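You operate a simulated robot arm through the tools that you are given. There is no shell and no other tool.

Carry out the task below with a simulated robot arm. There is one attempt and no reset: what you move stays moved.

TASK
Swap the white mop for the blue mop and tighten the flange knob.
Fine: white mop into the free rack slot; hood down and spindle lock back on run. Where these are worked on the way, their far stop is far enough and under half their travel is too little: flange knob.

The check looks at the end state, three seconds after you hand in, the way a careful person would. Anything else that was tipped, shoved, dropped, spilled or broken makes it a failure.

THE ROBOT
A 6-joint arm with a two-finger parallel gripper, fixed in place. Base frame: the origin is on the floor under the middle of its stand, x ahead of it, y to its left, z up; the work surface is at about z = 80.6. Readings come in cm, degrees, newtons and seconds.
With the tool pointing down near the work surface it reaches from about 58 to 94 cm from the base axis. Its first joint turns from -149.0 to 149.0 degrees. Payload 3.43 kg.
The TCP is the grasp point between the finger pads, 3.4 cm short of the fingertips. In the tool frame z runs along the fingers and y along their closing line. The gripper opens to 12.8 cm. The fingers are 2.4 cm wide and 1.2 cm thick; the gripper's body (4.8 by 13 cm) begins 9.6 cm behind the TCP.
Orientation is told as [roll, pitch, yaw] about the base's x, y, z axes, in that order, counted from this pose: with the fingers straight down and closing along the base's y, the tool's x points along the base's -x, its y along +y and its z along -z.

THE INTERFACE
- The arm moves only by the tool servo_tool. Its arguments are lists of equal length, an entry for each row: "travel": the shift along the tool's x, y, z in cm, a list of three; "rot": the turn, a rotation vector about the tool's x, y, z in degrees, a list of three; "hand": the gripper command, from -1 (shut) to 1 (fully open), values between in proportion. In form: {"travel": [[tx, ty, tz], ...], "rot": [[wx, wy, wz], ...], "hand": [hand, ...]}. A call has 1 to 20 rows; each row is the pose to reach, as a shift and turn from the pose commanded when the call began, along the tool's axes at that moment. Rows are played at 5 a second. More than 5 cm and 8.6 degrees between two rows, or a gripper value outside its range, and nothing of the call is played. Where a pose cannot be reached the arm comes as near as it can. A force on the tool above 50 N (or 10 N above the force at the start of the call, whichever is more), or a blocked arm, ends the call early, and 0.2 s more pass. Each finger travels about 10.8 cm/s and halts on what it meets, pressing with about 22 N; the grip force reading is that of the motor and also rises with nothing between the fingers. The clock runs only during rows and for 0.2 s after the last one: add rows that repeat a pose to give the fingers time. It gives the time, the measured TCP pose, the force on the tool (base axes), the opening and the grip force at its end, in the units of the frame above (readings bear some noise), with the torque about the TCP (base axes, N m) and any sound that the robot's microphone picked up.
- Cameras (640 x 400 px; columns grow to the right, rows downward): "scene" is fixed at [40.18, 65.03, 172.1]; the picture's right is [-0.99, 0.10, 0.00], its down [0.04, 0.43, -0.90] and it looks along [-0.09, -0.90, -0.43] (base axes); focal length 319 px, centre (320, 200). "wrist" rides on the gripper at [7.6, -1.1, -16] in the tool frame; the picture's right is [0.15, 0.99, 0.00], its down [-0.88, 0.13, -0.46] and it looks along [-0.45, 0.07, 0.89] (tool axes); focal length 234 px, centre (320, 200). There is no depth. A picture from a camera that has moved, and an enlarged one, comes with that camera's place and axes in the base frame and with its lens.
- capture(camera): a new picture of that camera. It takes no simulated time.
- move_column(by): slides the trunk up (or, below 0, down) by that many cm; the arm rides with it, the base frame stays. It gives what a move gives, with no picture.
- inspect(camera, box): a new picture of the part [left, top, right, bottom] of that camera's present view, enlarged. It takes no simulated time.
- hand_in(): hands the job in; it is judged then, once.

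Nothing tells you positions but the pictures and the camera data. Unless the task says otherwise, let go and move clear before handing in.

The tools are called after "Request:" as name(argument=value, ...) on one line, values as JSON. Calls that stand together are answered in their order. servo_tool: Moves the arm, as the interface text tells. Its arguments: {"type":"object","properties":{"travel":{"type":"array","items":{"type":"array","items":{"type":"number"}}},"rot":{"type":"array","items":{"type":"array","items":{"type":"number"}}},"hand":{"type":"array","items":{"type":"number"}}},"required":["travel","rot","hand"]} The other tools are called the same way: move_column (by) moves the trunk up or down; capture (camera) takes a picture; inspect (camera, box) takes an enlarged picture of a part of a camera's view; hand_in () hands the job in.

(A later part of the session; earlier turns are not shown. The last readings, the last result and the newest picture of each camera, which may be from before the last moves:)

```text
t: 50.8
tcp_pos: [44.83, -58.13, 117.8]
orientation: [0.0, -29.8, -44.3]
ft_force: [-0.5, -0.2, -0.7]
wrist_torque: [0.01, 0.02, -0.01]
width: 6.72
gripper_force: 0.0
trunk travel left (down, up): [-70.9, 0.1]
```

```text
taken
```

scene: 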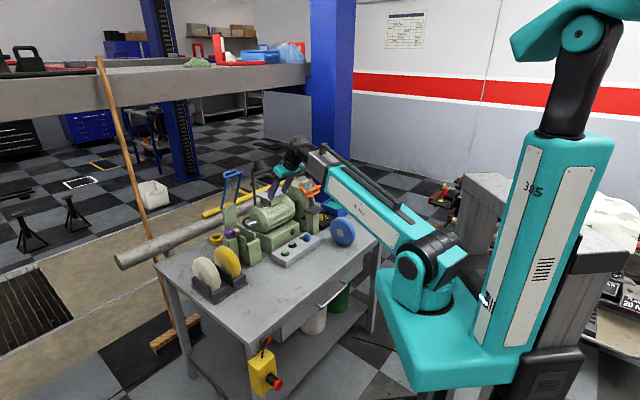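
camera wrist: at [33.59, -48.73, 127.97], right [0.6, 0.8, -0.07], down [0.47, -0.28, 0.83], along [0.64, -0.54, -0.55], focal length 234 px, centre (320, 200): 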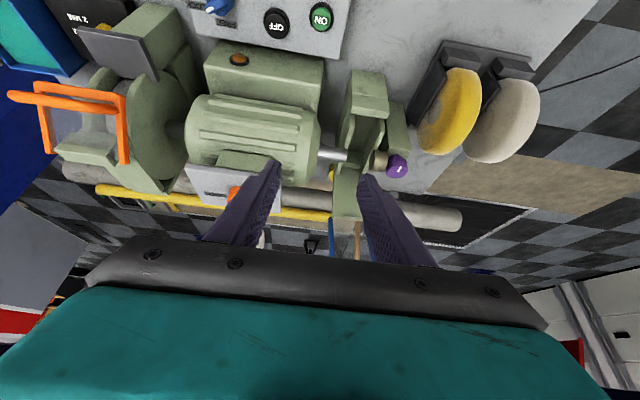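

Request:
servo_tool(travel=[[1.2, -4.5, -0.8], [2.5, -9, -1.5], [3.7, -13.5, -2.3], [4.94, -18.1, -3.1], [7.5, -21.3, -2.9], [10.1, -24.5, -2.7], [12.7, -27.6, -2.5], [15.4, -30.75, -2.2], [15.4, -30.75, -2.2]], rot=[[0, 0, 0], [0, 0, 0], [0, 0, 0], [0, 0, 0], [0, 0, 0], [0, 0, 0], [0, 0, 0], [0, 0, 0], [0, 0, 0]], hand=[0.05, 0.05, 0.05, 0.05, 0.05, 0.05, 0.05, 0.05, 0.05])

Request:
capture(camera="wrist")

Request:
inspect(camera="scene", box=[270, 160, 390, 270])

```text
t: 52.8
tcp_pos: [13.04, -70.0, 112.03]
orientation: [-0.2, -30.0, -44.3]
ft_force: [0.4, 0.8, 0.6]
wrist_torque: [-0.03, 0.0, 0.0]
width: 6.74
gripper_force: 0.1
trunk travel left (down, up): [-70.9, 0.1]
```

```text
taken
camera wrist: at [1.71, -60.75, 122.14], right [0.6, 0.8, -0.07], down [0.47, -0.28, 0.83], along [0.64, -0.54, -0.55], focal length 234 px, centre (320, 200)
```

wrist: 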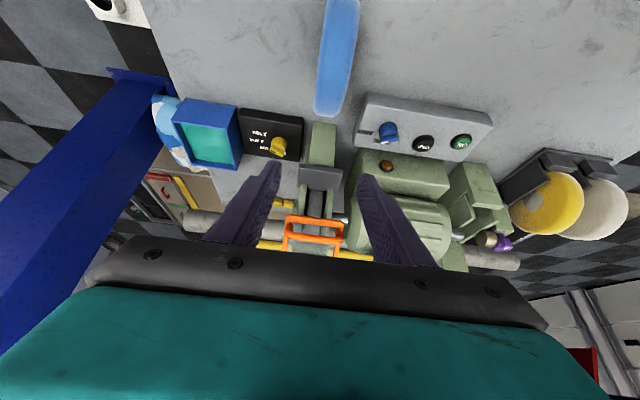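

```text
3.64 times, centred on (330, 215) of scene
camera zoom: at [40.18, 65.03, 172.1], right [-0.99, 0.1, 0.0], down [0.04, 0.43, -0.9], along [-0.09, -0.9, -0.43], focal length 1161 px, centre (284, 146)
```

zoom: 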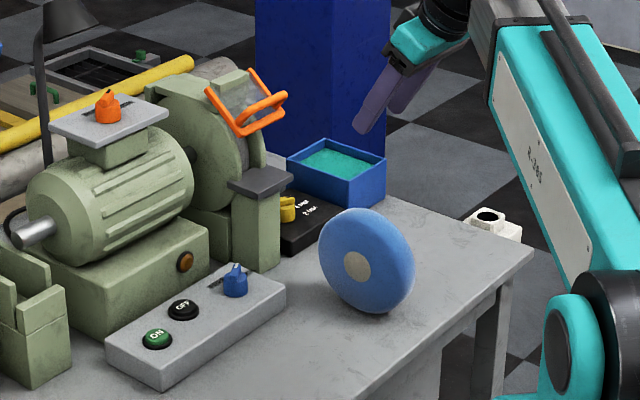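

Request:
inspect(camera="wrist", box=[240, 0, 440, 130])

```text
3.08 times, centred on (340, 65) of wrist
camera zoom: at [1.71, -60.75, 122.14], right [0.6, 0.8, -0.07], down [0.47, -0.28, 0.83], along [0.64, -0.54, -0.55], focal length 720 px, centre (258, 615)
```

zoom: 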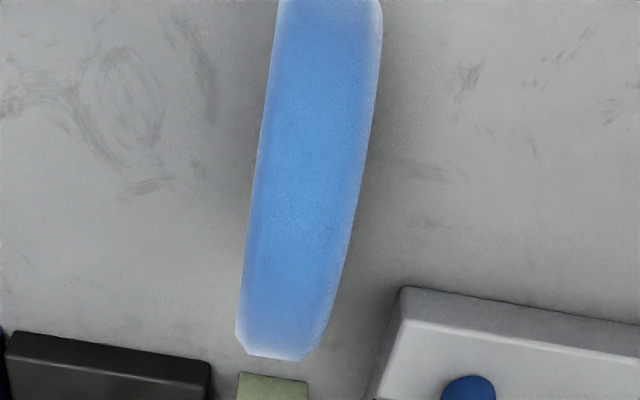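

The blue mop stands upright with its axis parallel to the tool's closing line, centred near (14.1, -70.6). I'll ease the tilt to 22° and come down to a pre-grasp height to re-check alignment.

Request:
servo_tool(travel=[[1.4, 0.1, 1.5], [2.8, 0.3, 3], [4.3, 0.4, 4.5], [4.3, 0.4, 4.5]], rot=[[0, 3, 0], [0, 6, 0], [0, 8, 0], [0, 8, 0]], hand=[0.05, 0.05, 0.05, 0.05])

Request:
inspect(camera="wrist", box=[220, 20, 420, 200])

Request:
inspect(camera="scene", box=[290, 160, 400, 270])

```text
t: 53.8
tcp_pos: [12.2, -68.8, 106.07]
orientation: [0.0, -21.9, -44.4]
ft_force: [-0.2, 1.0, -0.2]
wrist_torque: [-0.01, 0.01, 0.02]
width: 6.75
gripper_force: 0.1
trunk travel left (down, up): [-70.9, 0.1]
```

```text
2.22 times, centred on (320, 110) of wrist
camera zoom: at [1.98, -60.49, 118.15], right [0.59, 0.8, -0.06], down [0.55, -0.36, 0.75], along [0.58, -0.48, -0.66], focal length 520 px, centre (320, 400)
```

zoom: 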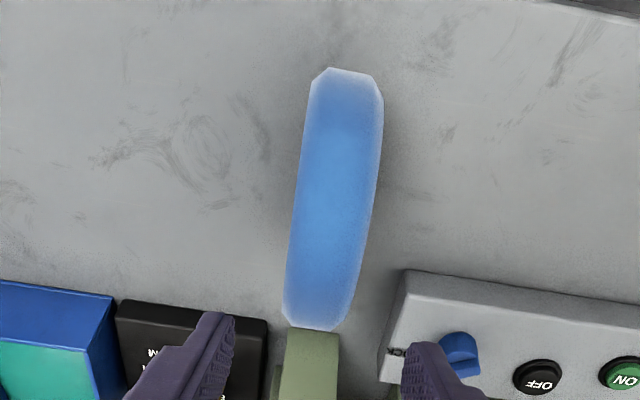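

```text
3.64 times, centred on (345, 215) of scene
camera zoom: at [40.18, 65.03, 172.1], right [-0.99, 0.1, 0.0], down [0.04, 0.43, -0.9], along [-0.09, -0.9, -0.43], focal length 1161 px, centre (229, 146)
```

zoom: 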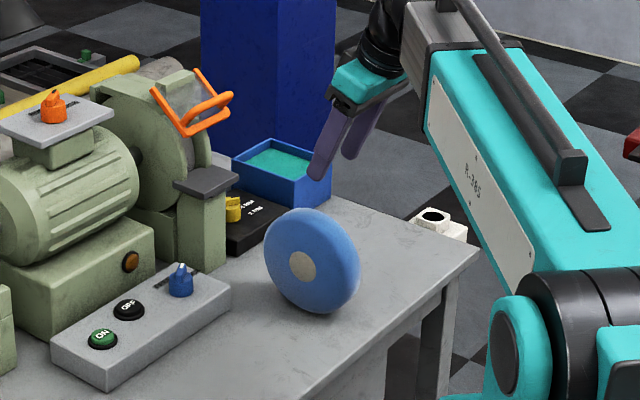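

Alignment looks good. I'll lower onto the blue mop's rim.

Request:
servo_tool(travel=[[0.8, 0, 3], [1.8, 0, 5.8], [2.7, 0, 8.2], [3.3, 0, 9.8], [3.78, 0, 10.9], [3.78, 0, 10.9]], rot=[[0, 0, 0], [0, 0, 0], [0, 0, 0], [0, 0, 0], [0, 0, 0], [0, 0, 0]], hand=[0.05, 0.05, 0.05, 0.05, 0.05, 0.05])

Request:
inspect(camera="wrist", box=[220, 20, 420, 200])

Request:
inspect(camera="scene", box=[290, 160, 400, 270])

```text
t: 55.2
tcp_pos: [12.42, -69.13, 94.55]
orientation: [0.0, -22.0, -44.3]
ft_force: [-0.9, -0.4, 0.1]
wrist_torque: [0.01, 0.0, 0.03]
width: 6.72
gripper_force: 0.0
trunk travel left (down, up): [-70.9, 0.1]
```

```text
2.22 times, centred on (320, 110) of wrist
camera zoom: at [2.48, -60.93, 106.58], right [0.59, 0.8, -0.06], down [0.55, -0.36, 0.75], along [0.58, -0.48, -0.66], focal length 520 px, centre (320, 400)
```

zoom: 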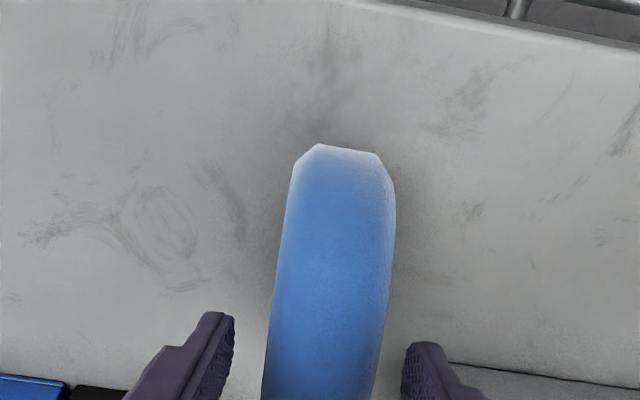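

```text
3.64 times, centred on (345, 215) of scene
camera zoom: at [40.18, 65.03, 172.1], right [-0.99, 0.1, 0.0], down [0.04, 0.43, -0.9], along [-0.09, -0.9, -0.43], focal length 1161 px, centre (229, 146)
```

zoom: 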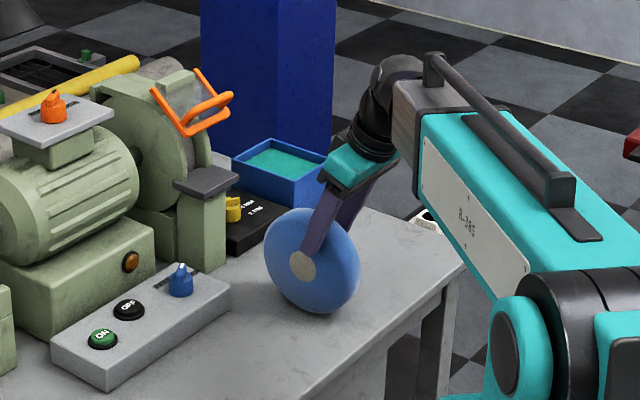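

Request:
servo_tool(travel=[[0, 0, 0], [0, 0, 0], [0, 0, 0]], rot=[[0, 0, 0], [0, 0, 0], [0, 0, 0]], hand=[-1, -1, -1])

Request:
capture(camera="wrist")

```text
t: 56.0
tcp_pos: [12.56, -69.17, 94.54]
orientation: [0.0, -22.0, -44.4]
ft_force: [-0.7, -0.9, 0.8]
wrist_torque: [-0.05, 0.01, -0.01]
width: 3.97
gripper_force: 21.5
trunk travel left (down, up): [-70.9, 0.1]
```

```text
taken
camera wrist: at [2.47, -60.94, 106.58], right [0.59, 0.8, -0.06], down [0.55, -0.36, 0.75], along [0.58, -0.48, -0.66], focal length 234 px, centre (320, 200)
```

wrist: 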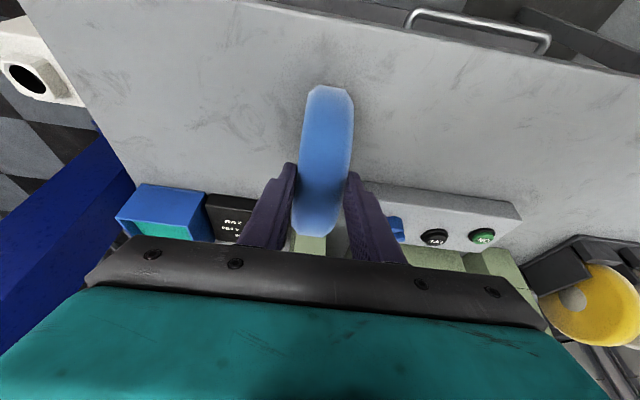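

Request:
inspect(camera="wrist", box=[270, 70, 390, 250])

```text
2.22 times, centred on (330, 160) of wrist
camera zoom: at [2.47, -60.94, 106.58], right [0.59, 0.8, -0.06], down [0.55, -0.36, 0.75], along [0.58, -0.48, -0.66], focal length 520 px, centre (298, 289)
```

zoom: 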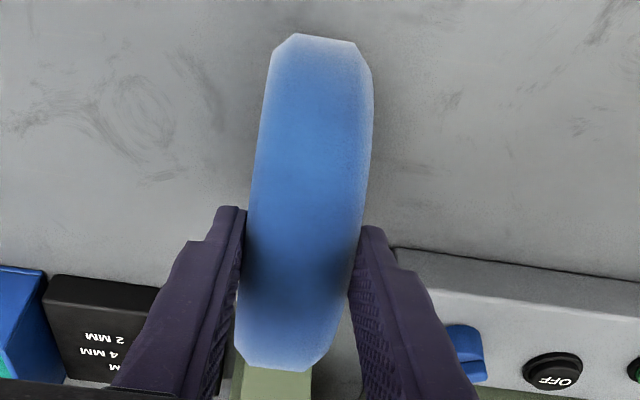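

The grip is a bit shallower than it was on the white mop, so I'll re-grip about 0.9 cm deeper for the same relation.

Request:
servo_tool(travel=[[0, 0, 0], [0, 0, 0], [0.1, 0, 0.45], [0.25, 0, 0.9], [0.25, 0, 0.9], [0.25, 0, 0.9], [0.25, 0, 0.9], [0.25, 0, 0.9]], rot=[[0, 0, 0], [0, 0, 0], [0, 0, 0], [0, 0, 0], [0, 0, 0], [0, 0, 0], [0, 0, 0], [0, 0, 0]], hand=[0.05, 0.05, 0.05, 0.05, 0.05, -1, -1, -1])

Request:
inspect(camera="wrist", box=[270, 70, 390, 250])

```text
t: 57.8
tcp_pos: [12.86, -69.41, 93.56]
orientation: [-0.1, -21.9, -44.4]
ft_force: [-0.2, -1.3, -0.1]
wrist_torque: [-0.05, 0.03, 0.0]
width: 3.96
gripper_force: 22.3
trunk travel left (down, up): [-70.9, 0.1]
```

```text
2.22 times, centred on (330, 160) of wrist
camera zoom: at [2.65, -61.11, 105.61], right [0.59, 0.8, -0.06], down [0.55, -0.36, 0.75], along [0.58, -0.48, -0.66], focal length 520 px, centre (298, 289)
```

zoom: 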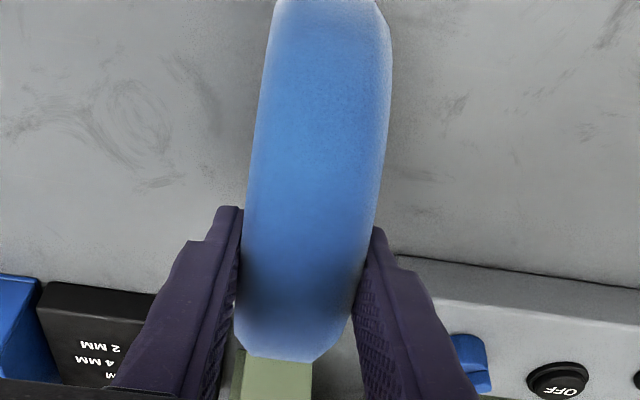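

Request:
inspect(camera="wrist", box=[240, 40, 400, 240])

Request:
inspect(camera="scene", box=[290, 160, 400, 270])

```text
2.00 times, centred on (320, 140) of wrist
camera zoom: at [2.65, -61.11, 105.61], right [0.59, 0.8, -0.06], down [0.55, -0.36, 0.75], along [0.58, -0.48, -0.66], focal length 468 px, centre (320, 320)
```

zoom: 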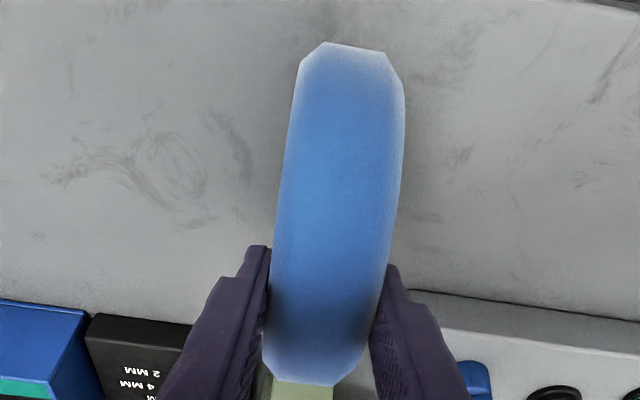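

```text
3.64 times, centred on (345, 215) of scene
camera zoom: at [40.18, 65.03, 172.1], right [-0.99, 0.1, 0.0], down [0.04, 0.43, -0.9], along [-0.09, -0.9, -0.43], focal length 1161 px, centre (229, 146)
```

zoom: 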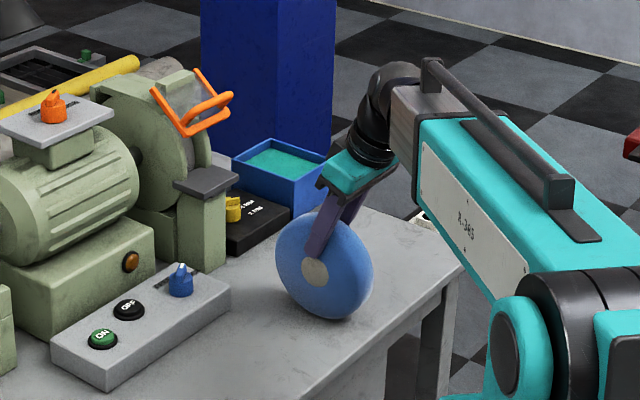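

The blue mop had rolled slightly while released, but it is now firmly held. I'll lift it straight up and re-measure its place in the gripper.

Request:
servo_tool(travel=[[-0.37, 0, -0.93], [-1.12, 0, -2.78], [-2.25, 0, -5.56], [-3.75, 0, -9.27], [-5.25, 0, -12.98], [-6.75, 0, -16.7], [-7.9, 0, -19.5], [-7.9, 0, -19.5]], rot=[[0, 0, 0], [0, 0, 0], [0, 0, 0], [0, 0, 0], [0, 0, 0], [0, 0, 0], [0, 0, 0], [0, 0, 0]], hand=[-1, -1, -1, -1, -1, -1, -1, -1])

Request:
capture(camera="wrist")

Request:
inspect(camera="wrist", box=[240, 40, 400, 240])

Request:
capture(camera="scene")

```text
t: 59.6
tcp_pos: [12.62, -69.48, 114.69]
orientation: [-0.1, -21.9, -44.4]
ft_force: [0.1, -0.1, -2.3]
wrist_torque: [0.01, -0.02, 0.03]
width: 3.99
gripper_force: 22.3
trunk travel left (down, up): [-70.9, 0.1]
```

```text
taken
camera wrist: at [2.5, -61.18, 126.76], right [0.59, 0.8, -0.05], down [0.55, -0.36, 0.75], along [0.58, -0.48, -0.66], focal length 234 px, centre (320, 200)
```

wrist: 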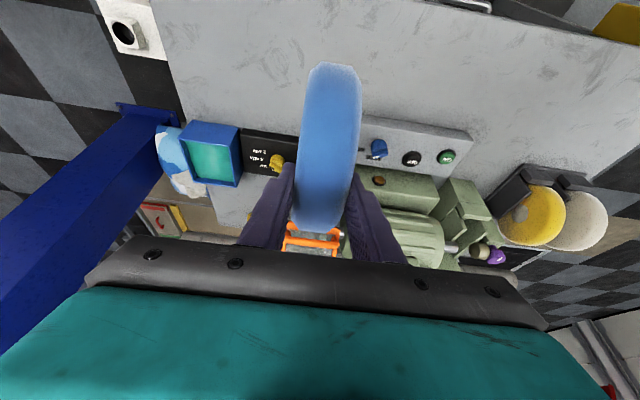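

```text
2.00 times, centred on (320, 140) of wrist
camera zoom: at [2.5, -61.18, 126.76], right [0.59, 0.8, -0.05], down [0.55, -0.36, 0.75], along [0.58, -0.48, -0.66], focal length 468 px, centre (320, 320)
```

zoom: 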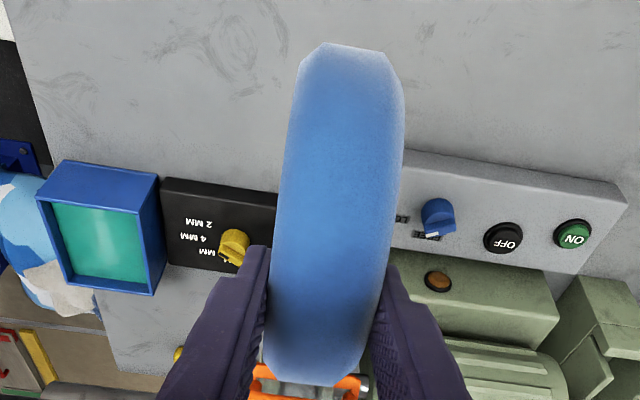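

```text
taken
```

scene: 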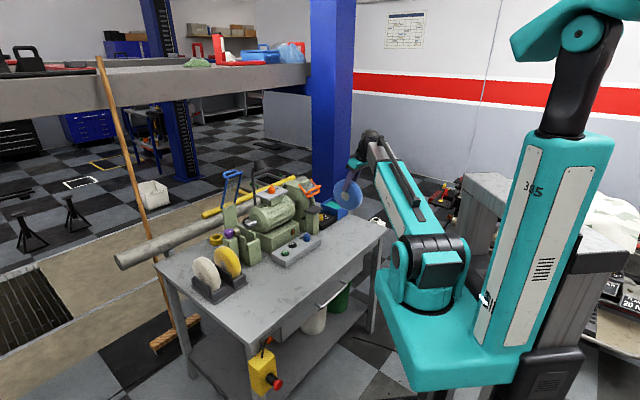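

The blue mop is lifted and held. I want to double-check the blue selector on the control panel, since its mark looks different from this angle.

Request:
inspect(camera="wrist", box=[350, 120, 410, 170])

Request:
inspect(camera="scene", box=[280, 225, 330, 260])

```text
8.00 times, centred on (380, 145) of wrist
camera zoom: at [2.5, -61.18, 126.76], right [0.59, 0.8, -0.05], down [0.55, -0.36, 0.75], along [0.58, -0.48, -0.66], focal length 1873 px, centre (-160, 640)
```

zoom: 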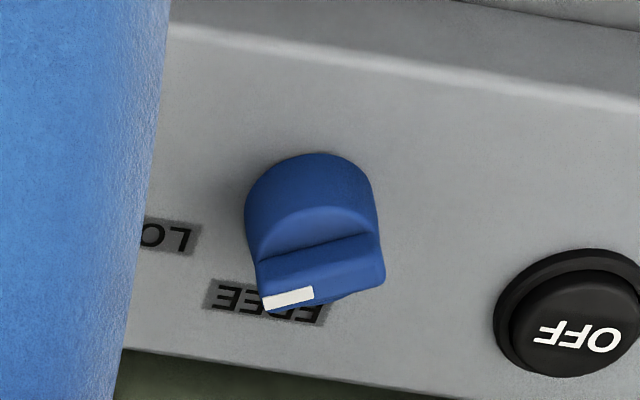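

```text
11.43 times, centred on (305, 242) of scene
camera zoom: at [40.18, 65.03, 172.1], right [-0.99, 0.1, 0.0], down [0.04, 0.43, -0.9], along [-0.09, -0.9, -0.43], focal length 3648 px, centre (491, -286)
```

zoom: 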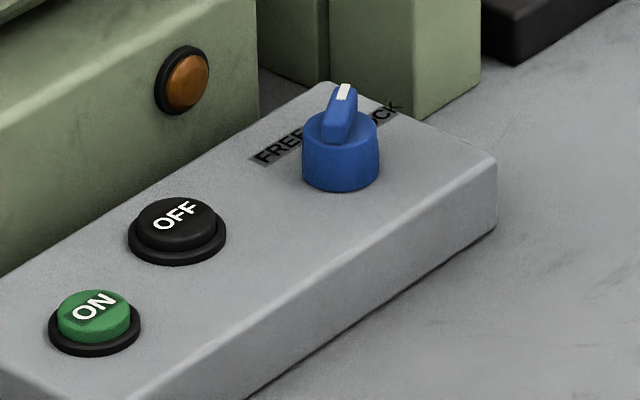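

The selector is unchanged (still on LOCK). I'll carry the blue mop back over the control-panel side toward the cradle.

Request:
servo_tool(travel=[[-2.64, 3.1, -0.4], [-5.28, 6.3, -0.7], [-7.9, 9.4, -1.1], [-10.56, 12.5, -1.46], [-11.7, 16.2, -1.2], [-12.9, 19.9, -0.95], [-14, 23.5, -0.7], [-15.2, 27.2, -0.45], [-16.36, 30.86, -0.19], [-16.36, 30.86, -0.19]], rot=[[0, 0, 0], [0, 0, 0], [0, 0, 0], [0, 0, 0], [0, 0, 0], [0, 0, 0], [0, 0, 0], [0, 0, 0], [0, 0, 0], [0, 0, 0]], hand=[-1, -1, -1, -1, -1, -1, -1, -1, -1, -1])

Request:
capture(camera="scene")

Request:
capture(camera="wrist")

```text
t: 61.8
tcp_pos: [45.37, -57.7, 121.25]
orientation: [0.1, -21.9, -44.4]
ft_force: [0.6, 0.1, -2.3]
wrist_torque: [0.02, 0.02, 0.02]
width: 3.98
gripper_force: 22.0
trunk travel left (down, up): [-70.9, 0.1]
```

```text
taken
```

scene: 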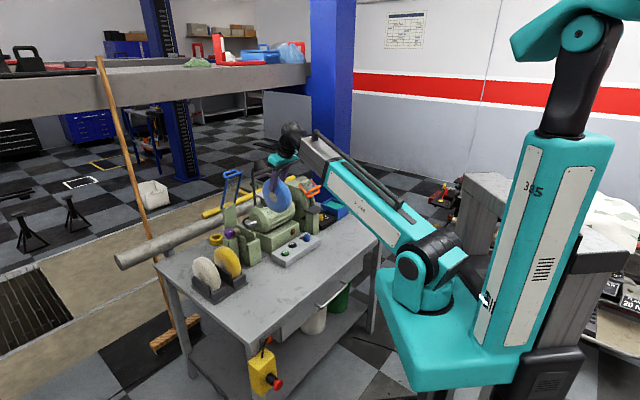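

```text
taken
camera wrist: at [35.18, -49.49, 133.33], right [0.6, 0.8, -0.06], down [0.55, -0.36, 0.75], along [0.58, -0.48, -0.66], focal length 234 px, centre (320, 200)
```

wrist: 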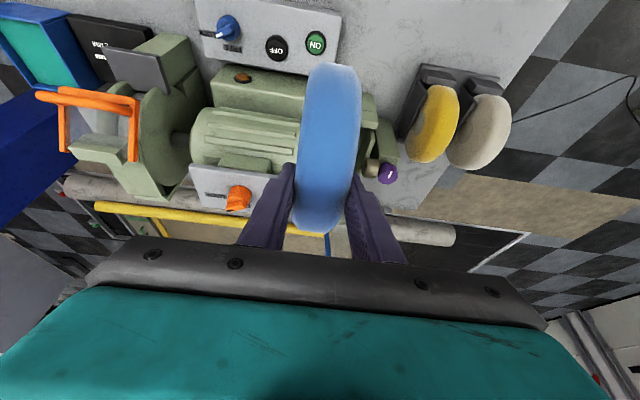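

Request:
servo_tool(travel=[[-2.2, 2.6, 0.9], [-4.4, 5.2, 1.8], [-6.57, 7.78, 2.66], [-5.5, 7.78, 5.36], [-4.4, 7.78, 8.1], [-3.29, 7.78, 10.77], [-3.29, 7.78, 10.77]], rot=[[0, 0, 0], [0, 0, 0], [0, 0, 0], [0, 0, 0], [0, 0, 0], [0, 0, 0], [0, 0, 0]], hand=[-1, -1, -1, -1, -1, -1, -1])

Request:
inspect(camera="scene", box=[195, 150, 305, 270])

Request:
capture(camera="wrist")

```text
t: 63.4
tcp_pos: [55.33, -56.94, 112.21]
orientation: [0.0, -22.0, -44.4]
ft_force: [1.0, -0.4, -1.6]
wrist_torque: [0.0, -0.04, 0.04]
width: 4.0
gripper_force: 22.2
trunk travel left (down, up): [-70.9, 0.1]
```

```text
3.33 times, centred on (250, 210) of scene
camera zoom: at [40.18, 65.03, 172.1], right [-0.99, 0.1, 0.0], down [0.04, 0.43, -0.9], along [-0.09, -0.9, -0.43], focal length 1064 px, centre (553, 167)
```

zoom: 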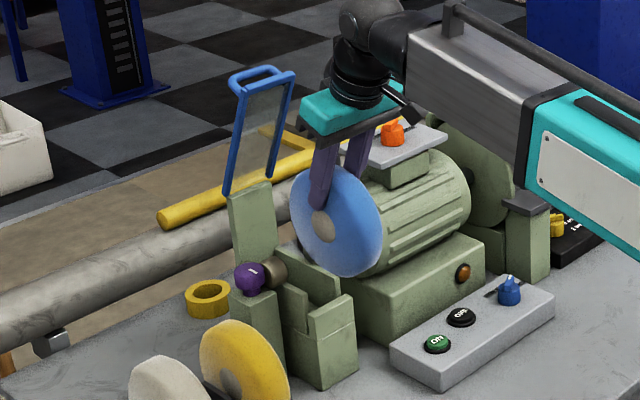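

```text
taken
camera wrist: at [45.1, -48.79, 124.31], right [0.59, 0.8, -0.06], down [0.55, -0.36, 0.75], along [0.58, -0.48, -0.66], focal length 234 px, centre (320, 200)
```

wrist: 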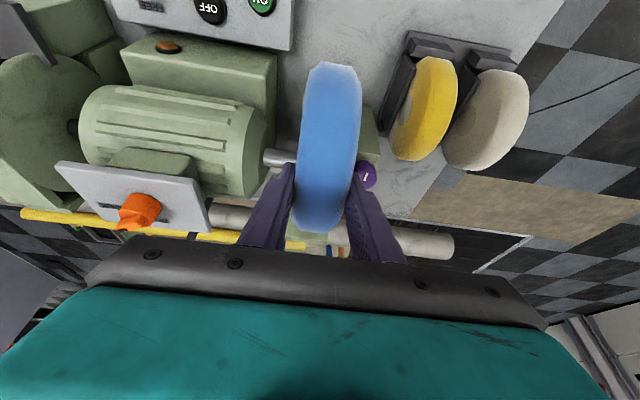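

The hood leans about 25° over the cradle, so I'll bring the mop in diagonally under its edge. First a shift to just short of the seat for an alignment check.

Request:
servo_tool(travel=[[-2.3, 0.1, 0.93], [-4.6, 0.2, 1.86], [-6.5, 0.25, 2.62], [-6.5, 0.25, 2.62]], rot=[[0, 0, 0], [0, 0, 0], [0, 0, 0], [0, 0, 0]], hand=[-1, -1, -1, -1])

Request:
inspect(camera="scene", box=[205, 165, 275, 260])

Request:
inspect(camera="wrist", box=[240, 30, 410, 170])

```text
t: 64.4
tcp_pos: [60.86, -61.77, 112.22]
orientation: [-0.1, -21.9, -44.4]
ft_force: [0.4, -0.5, -1.7]
wrist_torque: [0.03, 0.01, -0.03]
width: 3.98
gripper_force: 22.2
trunk travel left (down, up): [-70.9, 0.1]
```

```text
4.21 times, centred on (240, 212) of scene
camera zoom: at [40.18, 65.03, 172.1], right [-0.99, 0.1, 0.0], down [0.04, 0.43, -0.9], along [-0.09, -0.9, -0.43], focal length 1344 px, centre (657, 147)
```

zoom: 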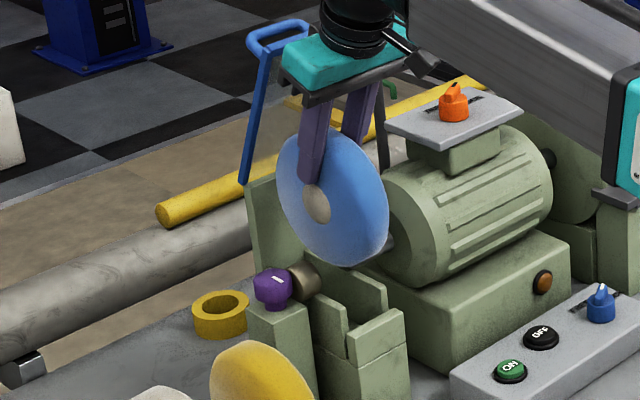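

```text
2.86 times, centred on (325, 100) of wrist
camera zoom: at [50.66, -53.57, 124.2], right [0.59, 0.8, -0.06], down [0.55, -0.36, 0.75], along [0.58, -0.48, -0.66], focal length 669 px, centre (306, 486)
```

zoom: 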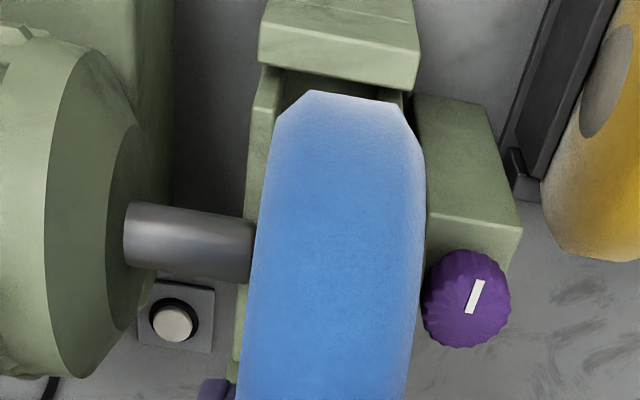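

The cradle gap is centred on the mop to within a few millimetres. I'll go in diagonally and slowly, watching the force.

Request:
servo_tool(travel=[[-0.13, -0.09, 0.5], [-0.26, -0.17, 0.97], [-0.4, -0.17, 1.4], [-0.55, -0.17, 1.84], [-0.65, -0.17, 2.5], [-0.75, -0.17, 3.1], [-0.84, -0.17, 3.79], [-0.84, -0.17, 3.79]], rot=[[0, 0, 0], [0, 0, 0], [0, 0, 0], [0, 0, 0], [0, 0, 0], [0, 0, 0], [0, 0, 0], [0, 0, 0]], hand=[-1, -1, -1, -1, -1, -1, -1, -1])

Request:
inspect(camera="scene", box=[205, 165, 275, 260])

Request:
inspect(camera="wrist", box=[240, 30, 410, 170])

```text
t: 66.2
tcp_pos: [62.31, -63.64, 108.99]
orientation: [0.0, -21.9, -44.4]
ft_force: [0.1, 0.9, -2.1]
wrist_torque: [0.04, 0.0, 0.01]
width: 3.99
gripper_force: 22.6
trunk travel left (down, up): [-70.9, 0.1]
```

```text
4.21 times, centred on (240, 212) of scene
camera zoom: at [40.18, 65.03, 172.1], right [-0.99, 0.1, 0.0], down [0.04, 0.43, -0.9], along [-0.09, -0.9, -0.43], focal length 1344 px, centre (657, 147)
```

zoom: 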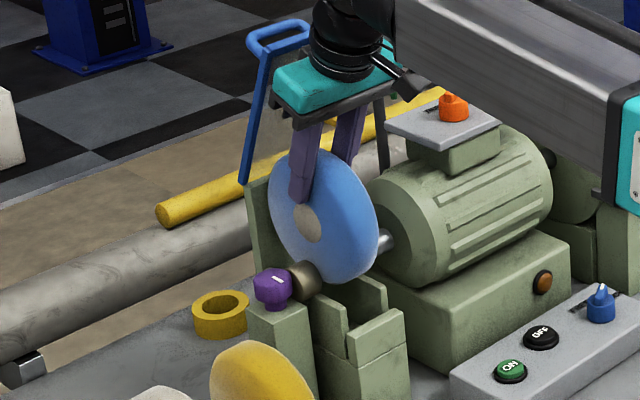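

```text
2.86 times, centred on (325, 100) of wrist
camera zoom: at [52.18, -55.37, 121.07], right [0.59, 0.8, -0.06], down [0.55, -0.36, 0.75], along [0.58, -0.48, -0.66], focal length 669 px, centre (306, 486)
```

zoom: 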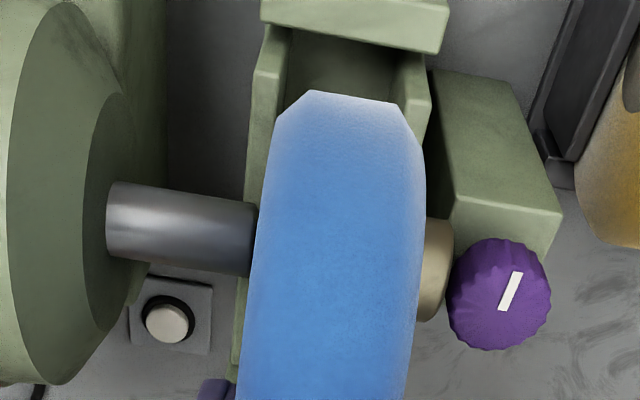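

Both spindle end and brass flange line up with the mop's faces. I'll continue straight down slowly.

Request:
servo_tool(travel=[[0.15, 0.05, 0.37], [0.3, 0.05, 0.74], [0.45, 0.05, 1.11], [0.6, 0.05, 1.48], [0.75, 0.05, 1.85], [0.9, 0.05, 2.22], [1.12, 0.05, 2.78]], rot=[[0, 0, 0], [0, 0, 0], [0, 0, 0], [0, 0, 0], [0, 0, 0], [0, 0, 0], [0, 0, 0]], hand=[-1, -1, -1, -1, -1, -1, -1])

Request:
inspect(camera="scene", box=[205, 165, 275, 260])

Request:
inspect(camera="wrist", box=[240, 30, 410, 170])

```text
t: 67.8
tcp_pos: [62.48, -63.64, 106.06]
orientation: [0.1, -21.9, -44.4]
ft_force: [0.0, 0.0, -1.6]
wrist_torque: [-0.02, -0.01, -0.02]
width: 3.97
gripper_force: 21.6
trunk travel left (down, up): [-70.9, 0.1]
```

```text
4.21 times, centred on (240, 212) of scene
camera zoom: at [40.18, 65.03, 172.1], right [-0.99, 0.1, 0.0], down [0.04, 0.43, -0.9], along [-0.09, -0.9, -0.43], focal length 1344 px, centre (657, 147)
```

zoom: 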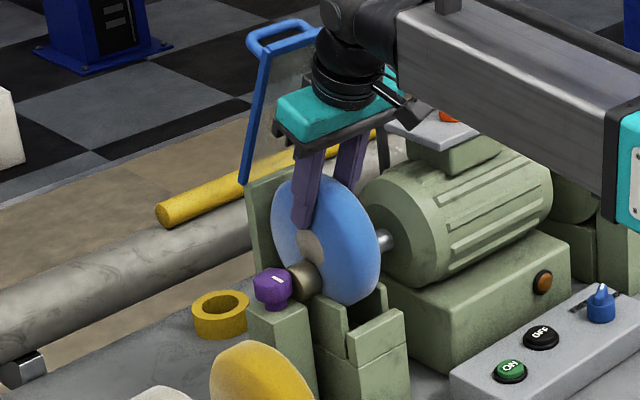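

```text
2.86 times, centred on (325, 100) of wrist
camera zoom: at [52.24, -55.33, 118.09], right [0.59, 0.8, -0.06], down [0.55, -0.36, 0.75], along [0.58, -0.48, -0.66], focal length 669 px, centre (306, 486)
```

zoom: 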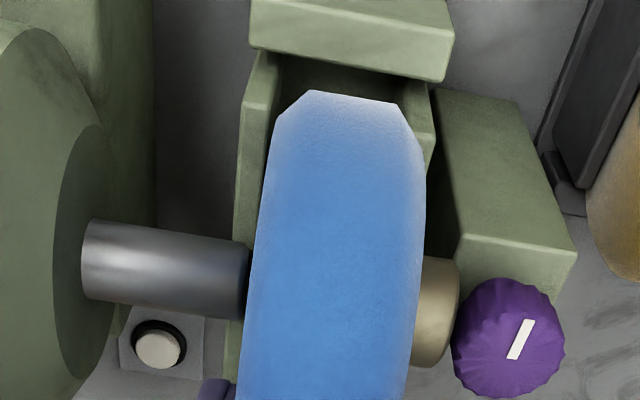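

Request:
servo_tool(travel=[[0.15, 0, 0.37], [0.3, 0, 0.74], [0.45, 0, 1.11], [0.6, 0, 1.48], [0.75, 0, 1.85], [0.9, 0, 2.22], [1.0, 0, 2.5]], rot=[[0, 0, 0], [0, 0, 0], [0, 0, 0], [0, 0, 0], [0, 0, 0], [0, 0, 0], [0, 0, 0]], hand=[-1, -1, -1, -1, -1, -1, -1])

Request:
inspect(camera="wrist", box=[240, 30, 410, 170])

Request:
inspect(camera="scene", box=[205, 165, 275, 260])

```text
t: 69.4
tcp_pos: [62.34, -63.56, 103.34]
orientation: [0.0, -22.0, -44.4]
ft_force: [-0.5, 1.0, -2.1]
wrist_torque: [-0.01, -0.02, -0.04]
width: 3.97
gripper_force: 21.9
trunk travel left (down, up): [-70.9, 0.1]
```

```text
2.86 times, centred on (325, 100) of wrist
camera zoom: at [52.18, -55.25, 115.35], right [0.59, 0.8, -0.06], down [0.55, -0.36, 0.75], along [0.58, -0.48, -0.66], focal length 669 px, centre (306, 486)
```

zoom: 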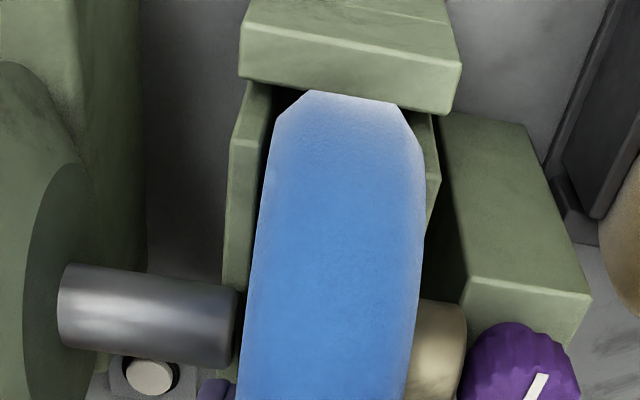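

```text
4.21 times, centred on (240, 212) of scene
camera zoom: at [40.18, 65.03, 172.1], right [-0.99, 0.1, 0.0], down [0.04, 0.43, -0.9], along [-0.09, -0.9, -0.43], focal length 1344 px, centre (657, 147)
```

zoom: 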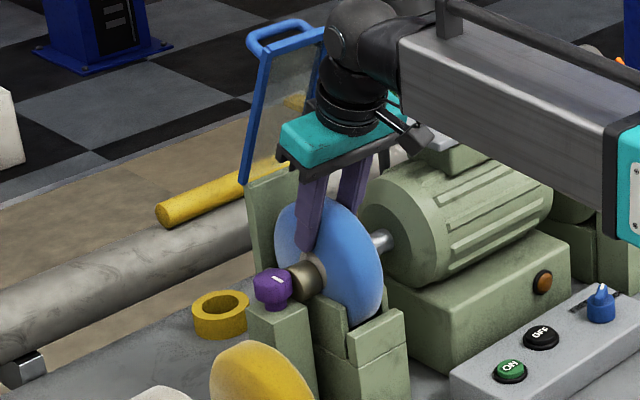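

Request:
servo_tool(travel=[[0.07, 0, 0.18], [0.15, 0, 0.37], [0.22, 0, 0.55], [0.3, 0, 0.74], [0.34, 0, 0.83]], rot=[[0, 0, 0], [0, 0, 0], [0, 0, 0], [0, 0, 0], [0, 0, 0]], hand=[-1, -1, -1, -1, -1])

Request:
inspect(camera="scene", box=[215, 190, 265, 255])

```text
t: 70.6
tcp_pos: [62.32, -63.62, 102.59]
orientation: [-0.1, -22.0, -44.4]
ft_force: [2.0, -3.3, 6.4]
wrist_torque: [0.16, 0.04, -0.01]
width: 3.98
gripper_force: 22.0
trunk travel left (down, up): [-70.9, 0.1]
```

```text
6.15 times, centred on (240, 222) of scene
camera zoom: at [40.18, 65.03, 172.1], right [-0.99, 0.1, 0.0], down [0.04, 0.43, -0.9], along [-0.09, -0.9, -0.43], focal length 1964 px, centre (812, 62)
```

zoom: 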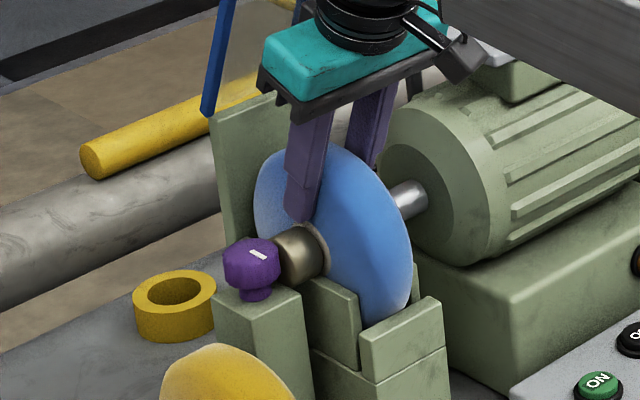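

The mop touches lightly on the base-side block. I'll nudge it 0.3 cm outward and see whether the force drops.

Request:
servo_tool(travel=[[-0.14, 0, 0.06], [-0.28, 0, 0.11], [-0.28, 0, 0.11]], rot=[[0, 0, 0], [0, 0, 0], [0, 0, 0]], hand=[-1, -1, -1])

Request:
inspect(camera="wrist", box=[240, 30, 410, 170])

```text
t: 71.4
tcp_pos: [62.65, -63.58, 102.52]
orientation: [0.1, -21.9, -44.4]
ft_force: [-7.0, 4.2, 4.3]
wrist_torque: [0.16, 0.55, -0.28]
width: 3.99
gripper_force: 22.0
trunk travel left (down, up): [-70.9, 0.1]
```

```text
2.86 times, centred on (325, 100) of wrist
camera zoom: at [52.3, -55.39, 114.61], right [0.6, 0.8, -0.06], down [0.55, -0.36, 0.75], along [0.58, -0.48, -0.66], focal length 669 px, centre (306, 486)
```

zoom: 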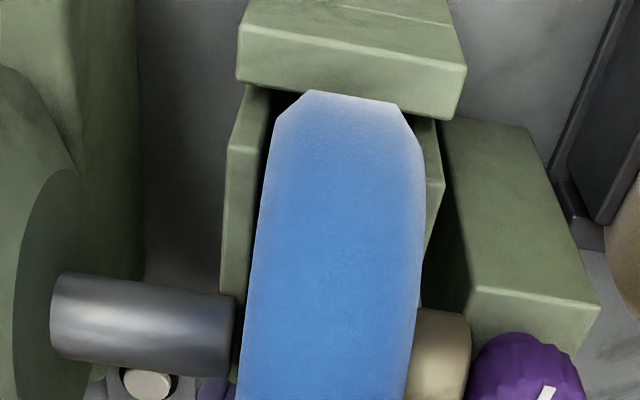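

Request:
servo_tool(travel=[[0.12, 0, -0.05], [0.17, 0, 0.06], [0.22, 0, 0.15], [0.22, 0, 0.15]], rot=[[0, 0, 0], [0, 0, 0], [0, 0, 0], [0, 0, 0]], hand=[-1, -1, -1, -1])

Request:
inspect(camera="scene", box=[215, 190, 265, 255])

```text
t: 72.4
tcp_pos: [62.35, -63.68, 102.46]
orientation: [0.0, -22.5, -44.5]
ft_force: [3.9, -3.7, 27.8]
wrist_torque: [0.11, -0.2, -0.17]
width: 3.97
gripper_force: 21.6
trunk travel left (down, up): [-70.9, 0.1]
```

```text
6.15 times, centred on (240, 222) of scene
camera zoom: at [40.18, 65.03, 172.1], right [-0.99, 0.1, 0.0], down [0.04, 0.43, -0.9], along [-0.09, -0.9, -0.43], focal length 1964 px, centre (812, 62)
```

zoom: 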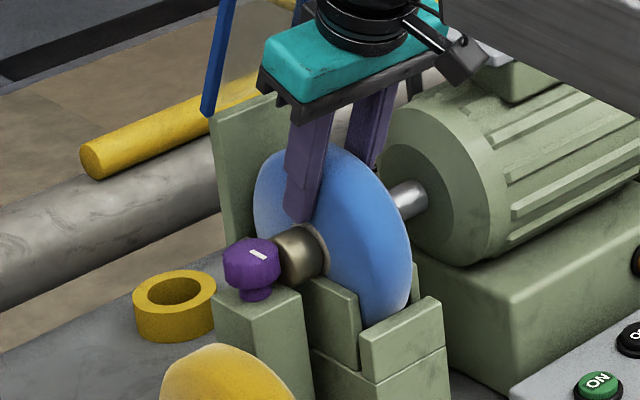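

Request:
inspect(camera="scene", box=[225, 218, 250, 240])

Request:
capture(camera="wrist")

```text
16.00 times, centred on (238, 229) of scene
camera zoom: at [40.18, 65.03, 172.1], right [-0.99, 0.1, 0.0], down [0.04, 0.43, -0.9], along [-0.09, -0.9, -0.43], focal length 5108 px, centre (1640, -264)
```

zoom: 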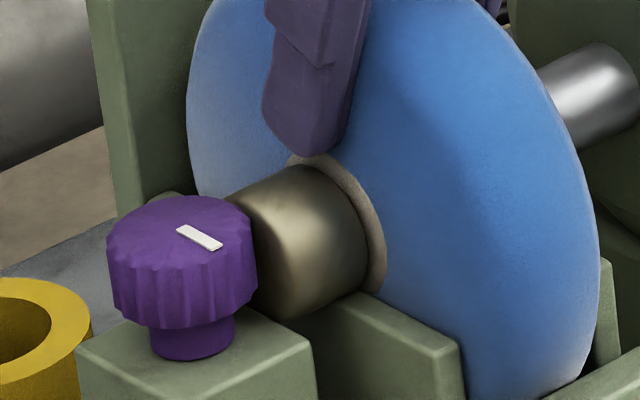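

```text
taken
camera wrist: at [52.17, -55.3, 114.47], right [0.6, 0.8, -0.06], down [0.55, -0.35, 0.76], along [0.59, -0.48, -0.65], focal length 234 px, centre (320, 200)
```

wrist: 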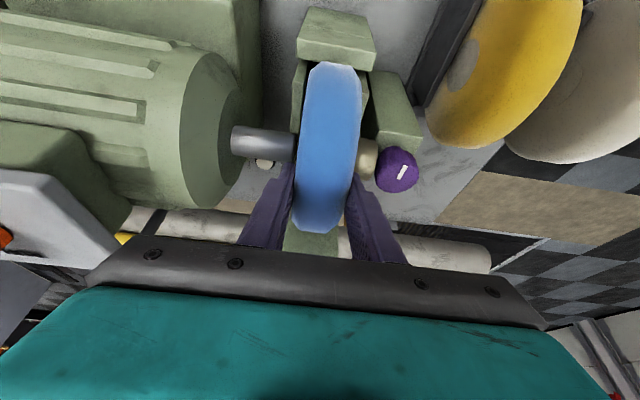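

The blue mop is seated concentric with the flange. I'll release and withdraw along the tool axis.

Request:
servo_tool(travel=[[0, 0, 0], [0, 0, 0], [0, 0, 0], [0.3, 0, -1.5], [0.6, 0, -4], [1, 0, -7.5], [2, 0, -11], [3, 0, -13], [3, 0, -13]], rot=[[0, 0, 0], [0, 0, 0], [0, 0, 0], [0, 0, 0], [0, 0, 0], [0, 0, 0], [0, 0, 0], [0, 0, 0], [0, 0, 0]], hand=[-0.2, -0.05, 0, 0, 0, 0, 0, 0, 0])

Request:
inspect(camera="scene", box=[205, 165, 275, 260])

Request:
capture(camera="wrist")

```text
t: 74.4
tcp_pos: [57.02, -58.26, 113.28]
orientation: [0.0, -22.1, -44.4]
ft_force: [-0.1, 0.2, 0.5]
wrist_torque: [0.02, 0.0, -0.02]
width: 6.38
gripper_force: 0.2
trunk travel left (down, up): [-70.9, 0.1]
```

```text
4.21 times, centred on (240, 212) of scene
camera zoom: at [40.18, 65.03, 172.1], right [-0.99, 0.1, 0.0], down [0.04, 0.43, -0.9], along [-0.09, -0.9, -0.43], focal length 1344 px, centre (657, 147)
```

zoom: 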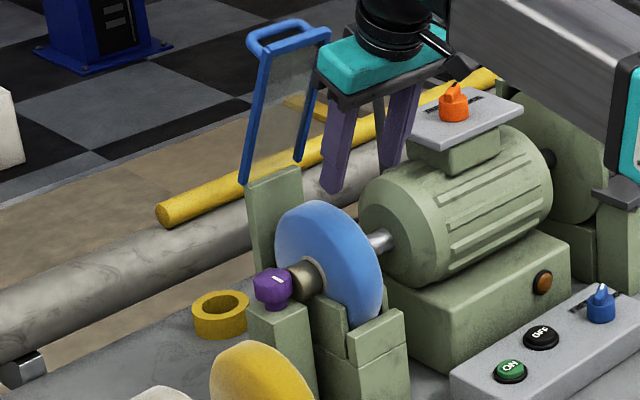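

```text
taken
camera wrist: at [46.86, -50.03, 125.21], right [0.59, 0.8, -0.06], down [0.55, -0.36, 0.75], along [0.58, -0.48, -0.66], focal length 234 px, centre (320, 200)
```

wrist: 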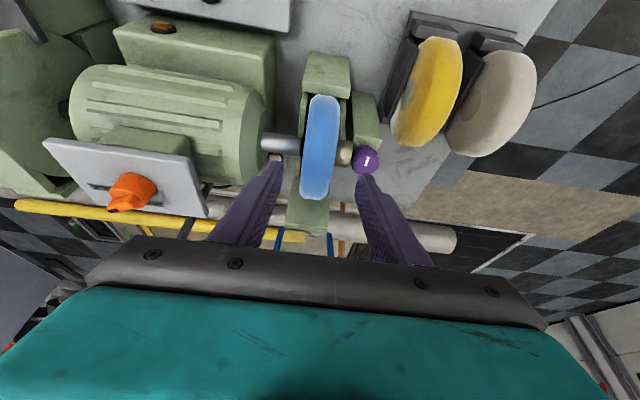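

The blue mop is in. The leaning hood would get in the way of turning the knob, so I'll lower the hood next: rise with closed fingers, tilt further and look at the hood from above.

Request:
servo_tool(travel=[[-0.9, 0, -3.9], [-1.8, 0.1, -7.8], [-2.8, 0.1, -11.7], [-3.7, 0.2, -15.6], [-4.6, 0.2, -19.4], [-4.6, 0.2, -19.4]], rot=[[0, 0, 0], [0, -4.5, 0], [0, -9, 0], [0, -13.5, 0], [0, -18, 0], [0, -18, 0]], hand=[-0.5, -1, -1, -1, -1, -1])

Request:
capture(camera="wrist")

Request:
capture(camera="scene")

```text
t: 75.8
tcp_pos: [54.81, -55.66, 132.79]
orientation: [0.0, -40.1, -44.4]
ft_force: [0.5, 0.6, -1.0]
wrist_torque: [0.01, 0.01, -0.01]
width: 0.0
gripper_force: 21.4
trunk travel left (down, up): [-70.9, 0.1]
```

```text
taken
camera wrist: at [42.51, -45.23, 140.34], right [0.61, 0.79, -0.09], down [0.36, -0.17, 0.91], along [0.7, -0.59, -0.39], focal length 234 px, centre (320, 200)
```

wrist: 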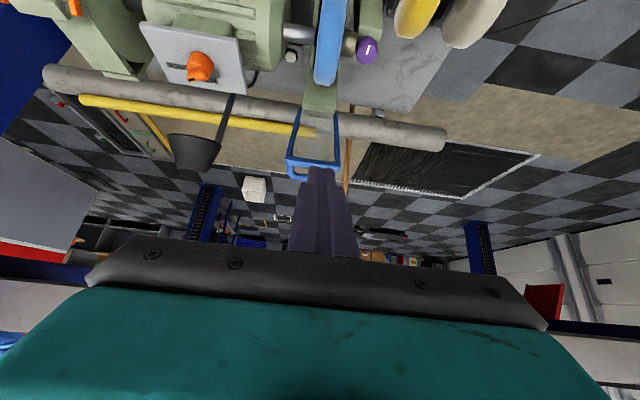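

```text
taken
```

scene: 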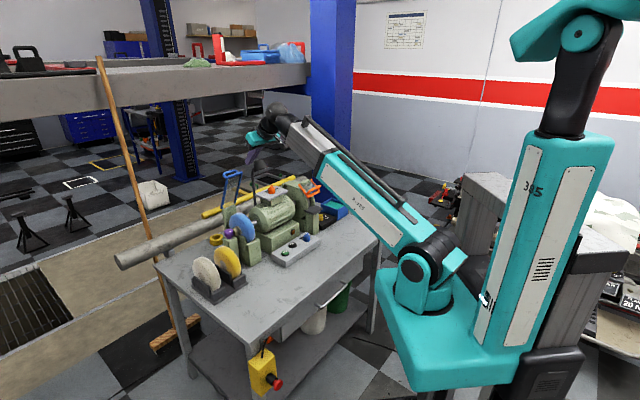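

Request:
inspect(camera="wrist", box=[240, 80, 400, 200])

Request:
inspect(camera="scene", box=[205, 130, 285, 220])

```text
3.33 times, centred on (320, 140) of wrist
camera zoom: at [42.51, -45.23, 140.34], right [0.61, 0.79, -0.09], down [0.36, -0.17, 0.91], along [0.7, -0.59, -0.39], focal length 781 px, centre (320, 400)
```

zoom: 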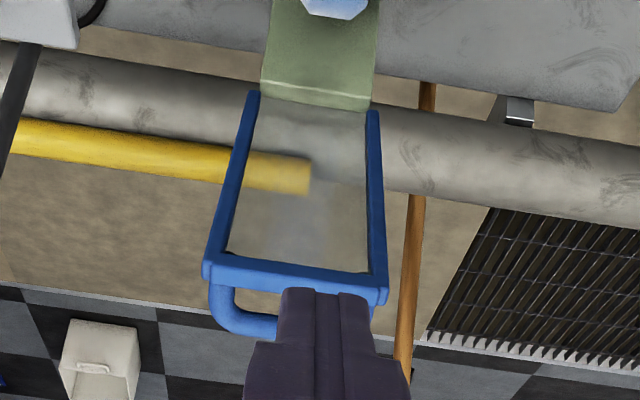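

```text
4.44 times, centred on (245, 175) of scene
camera zoom: at [40.18, 65.03, 172.1], right [-0.99, 0.1, 0.0], down [0.04, 0.43, -0.9], along [-0.09, -0.9, -0.43], focal length 1419 px, centre (653, 311)
```

zoom: 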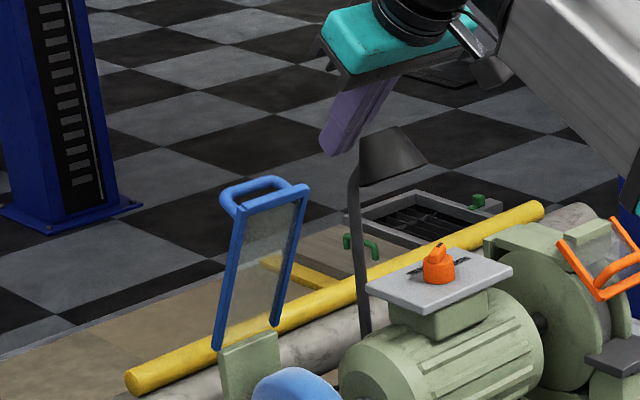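

Hood geometry is clear now: top bar near perp ≈ 0.9 cm from the spindle line at z ≈ 123, with the handle behind it. I'll pass the closed fingers over the top and set them just behind the handle.

Request:
servo_tool(travel=[[-3.7, -0.1, 1.8], [-6.77, -0.2, 4.38], [-9.83, -0.3, 6.95], [-13.28, -0.44, 9.84], [-11.35, -0.44, 12.14], [-9.42, -0.44, 14.44], [-9.42, -0.44, 14.44]], rot=[[0, 0, 0], [0, 0, 0], [0, 0, 0], [0, 0, 0], [0, 0, 0], [0, 0, 0], [0, 0, 0]], hand=[-1, -1, -1, -1, -1, -1, -1])

Request:
inspect(camera="wrist", box=[240, 60, 400, 260])

Request:
inspect(camera="scene", box=[205, 130, 285, 220])

```text
t: 77.4
tcp_pos: [66.53, -68.01, 127.51]
orientation: [0.0, -40.0, -44.4]
ft_force: [-0.3, 0.2, 0.3]
wrist_torque: [-0.01, 0.01, 0.01]
width: 0.0
gripper_force: 22.2
trunk travel left (down, up): [-70.9, 0.1]
```

```text
2.00 times, centred on (320, 160) of wrist
camera zoom: at [54.17, -57.57, 135.08], right [0.61, 0.79, -0.09], down [0.36, -0.17, 0.91], along [0.7, -0.59, -0.39], focal length 468 px, centre (320, 280)
```

zoom: 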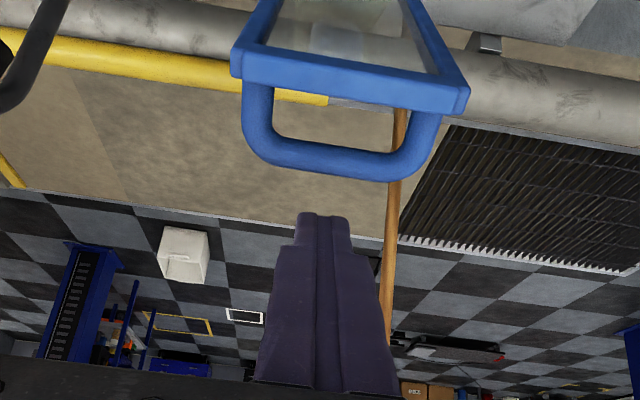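

```text
4.44 times, centred on (245, 175) of scene
camera zoom: at [40.18, 65.03, 172.1], right [-0.99, 0.1, 0.0], down [0.04, 0.43, -0.9], along [-0.09, -0.9, -0.43], focal length 1419 px, centre (653, 311)
```

zoom: 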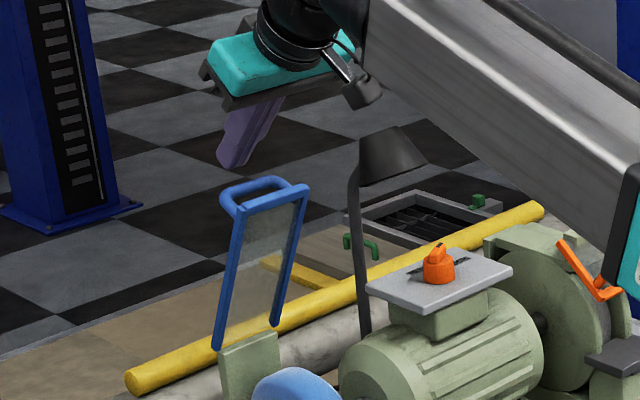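

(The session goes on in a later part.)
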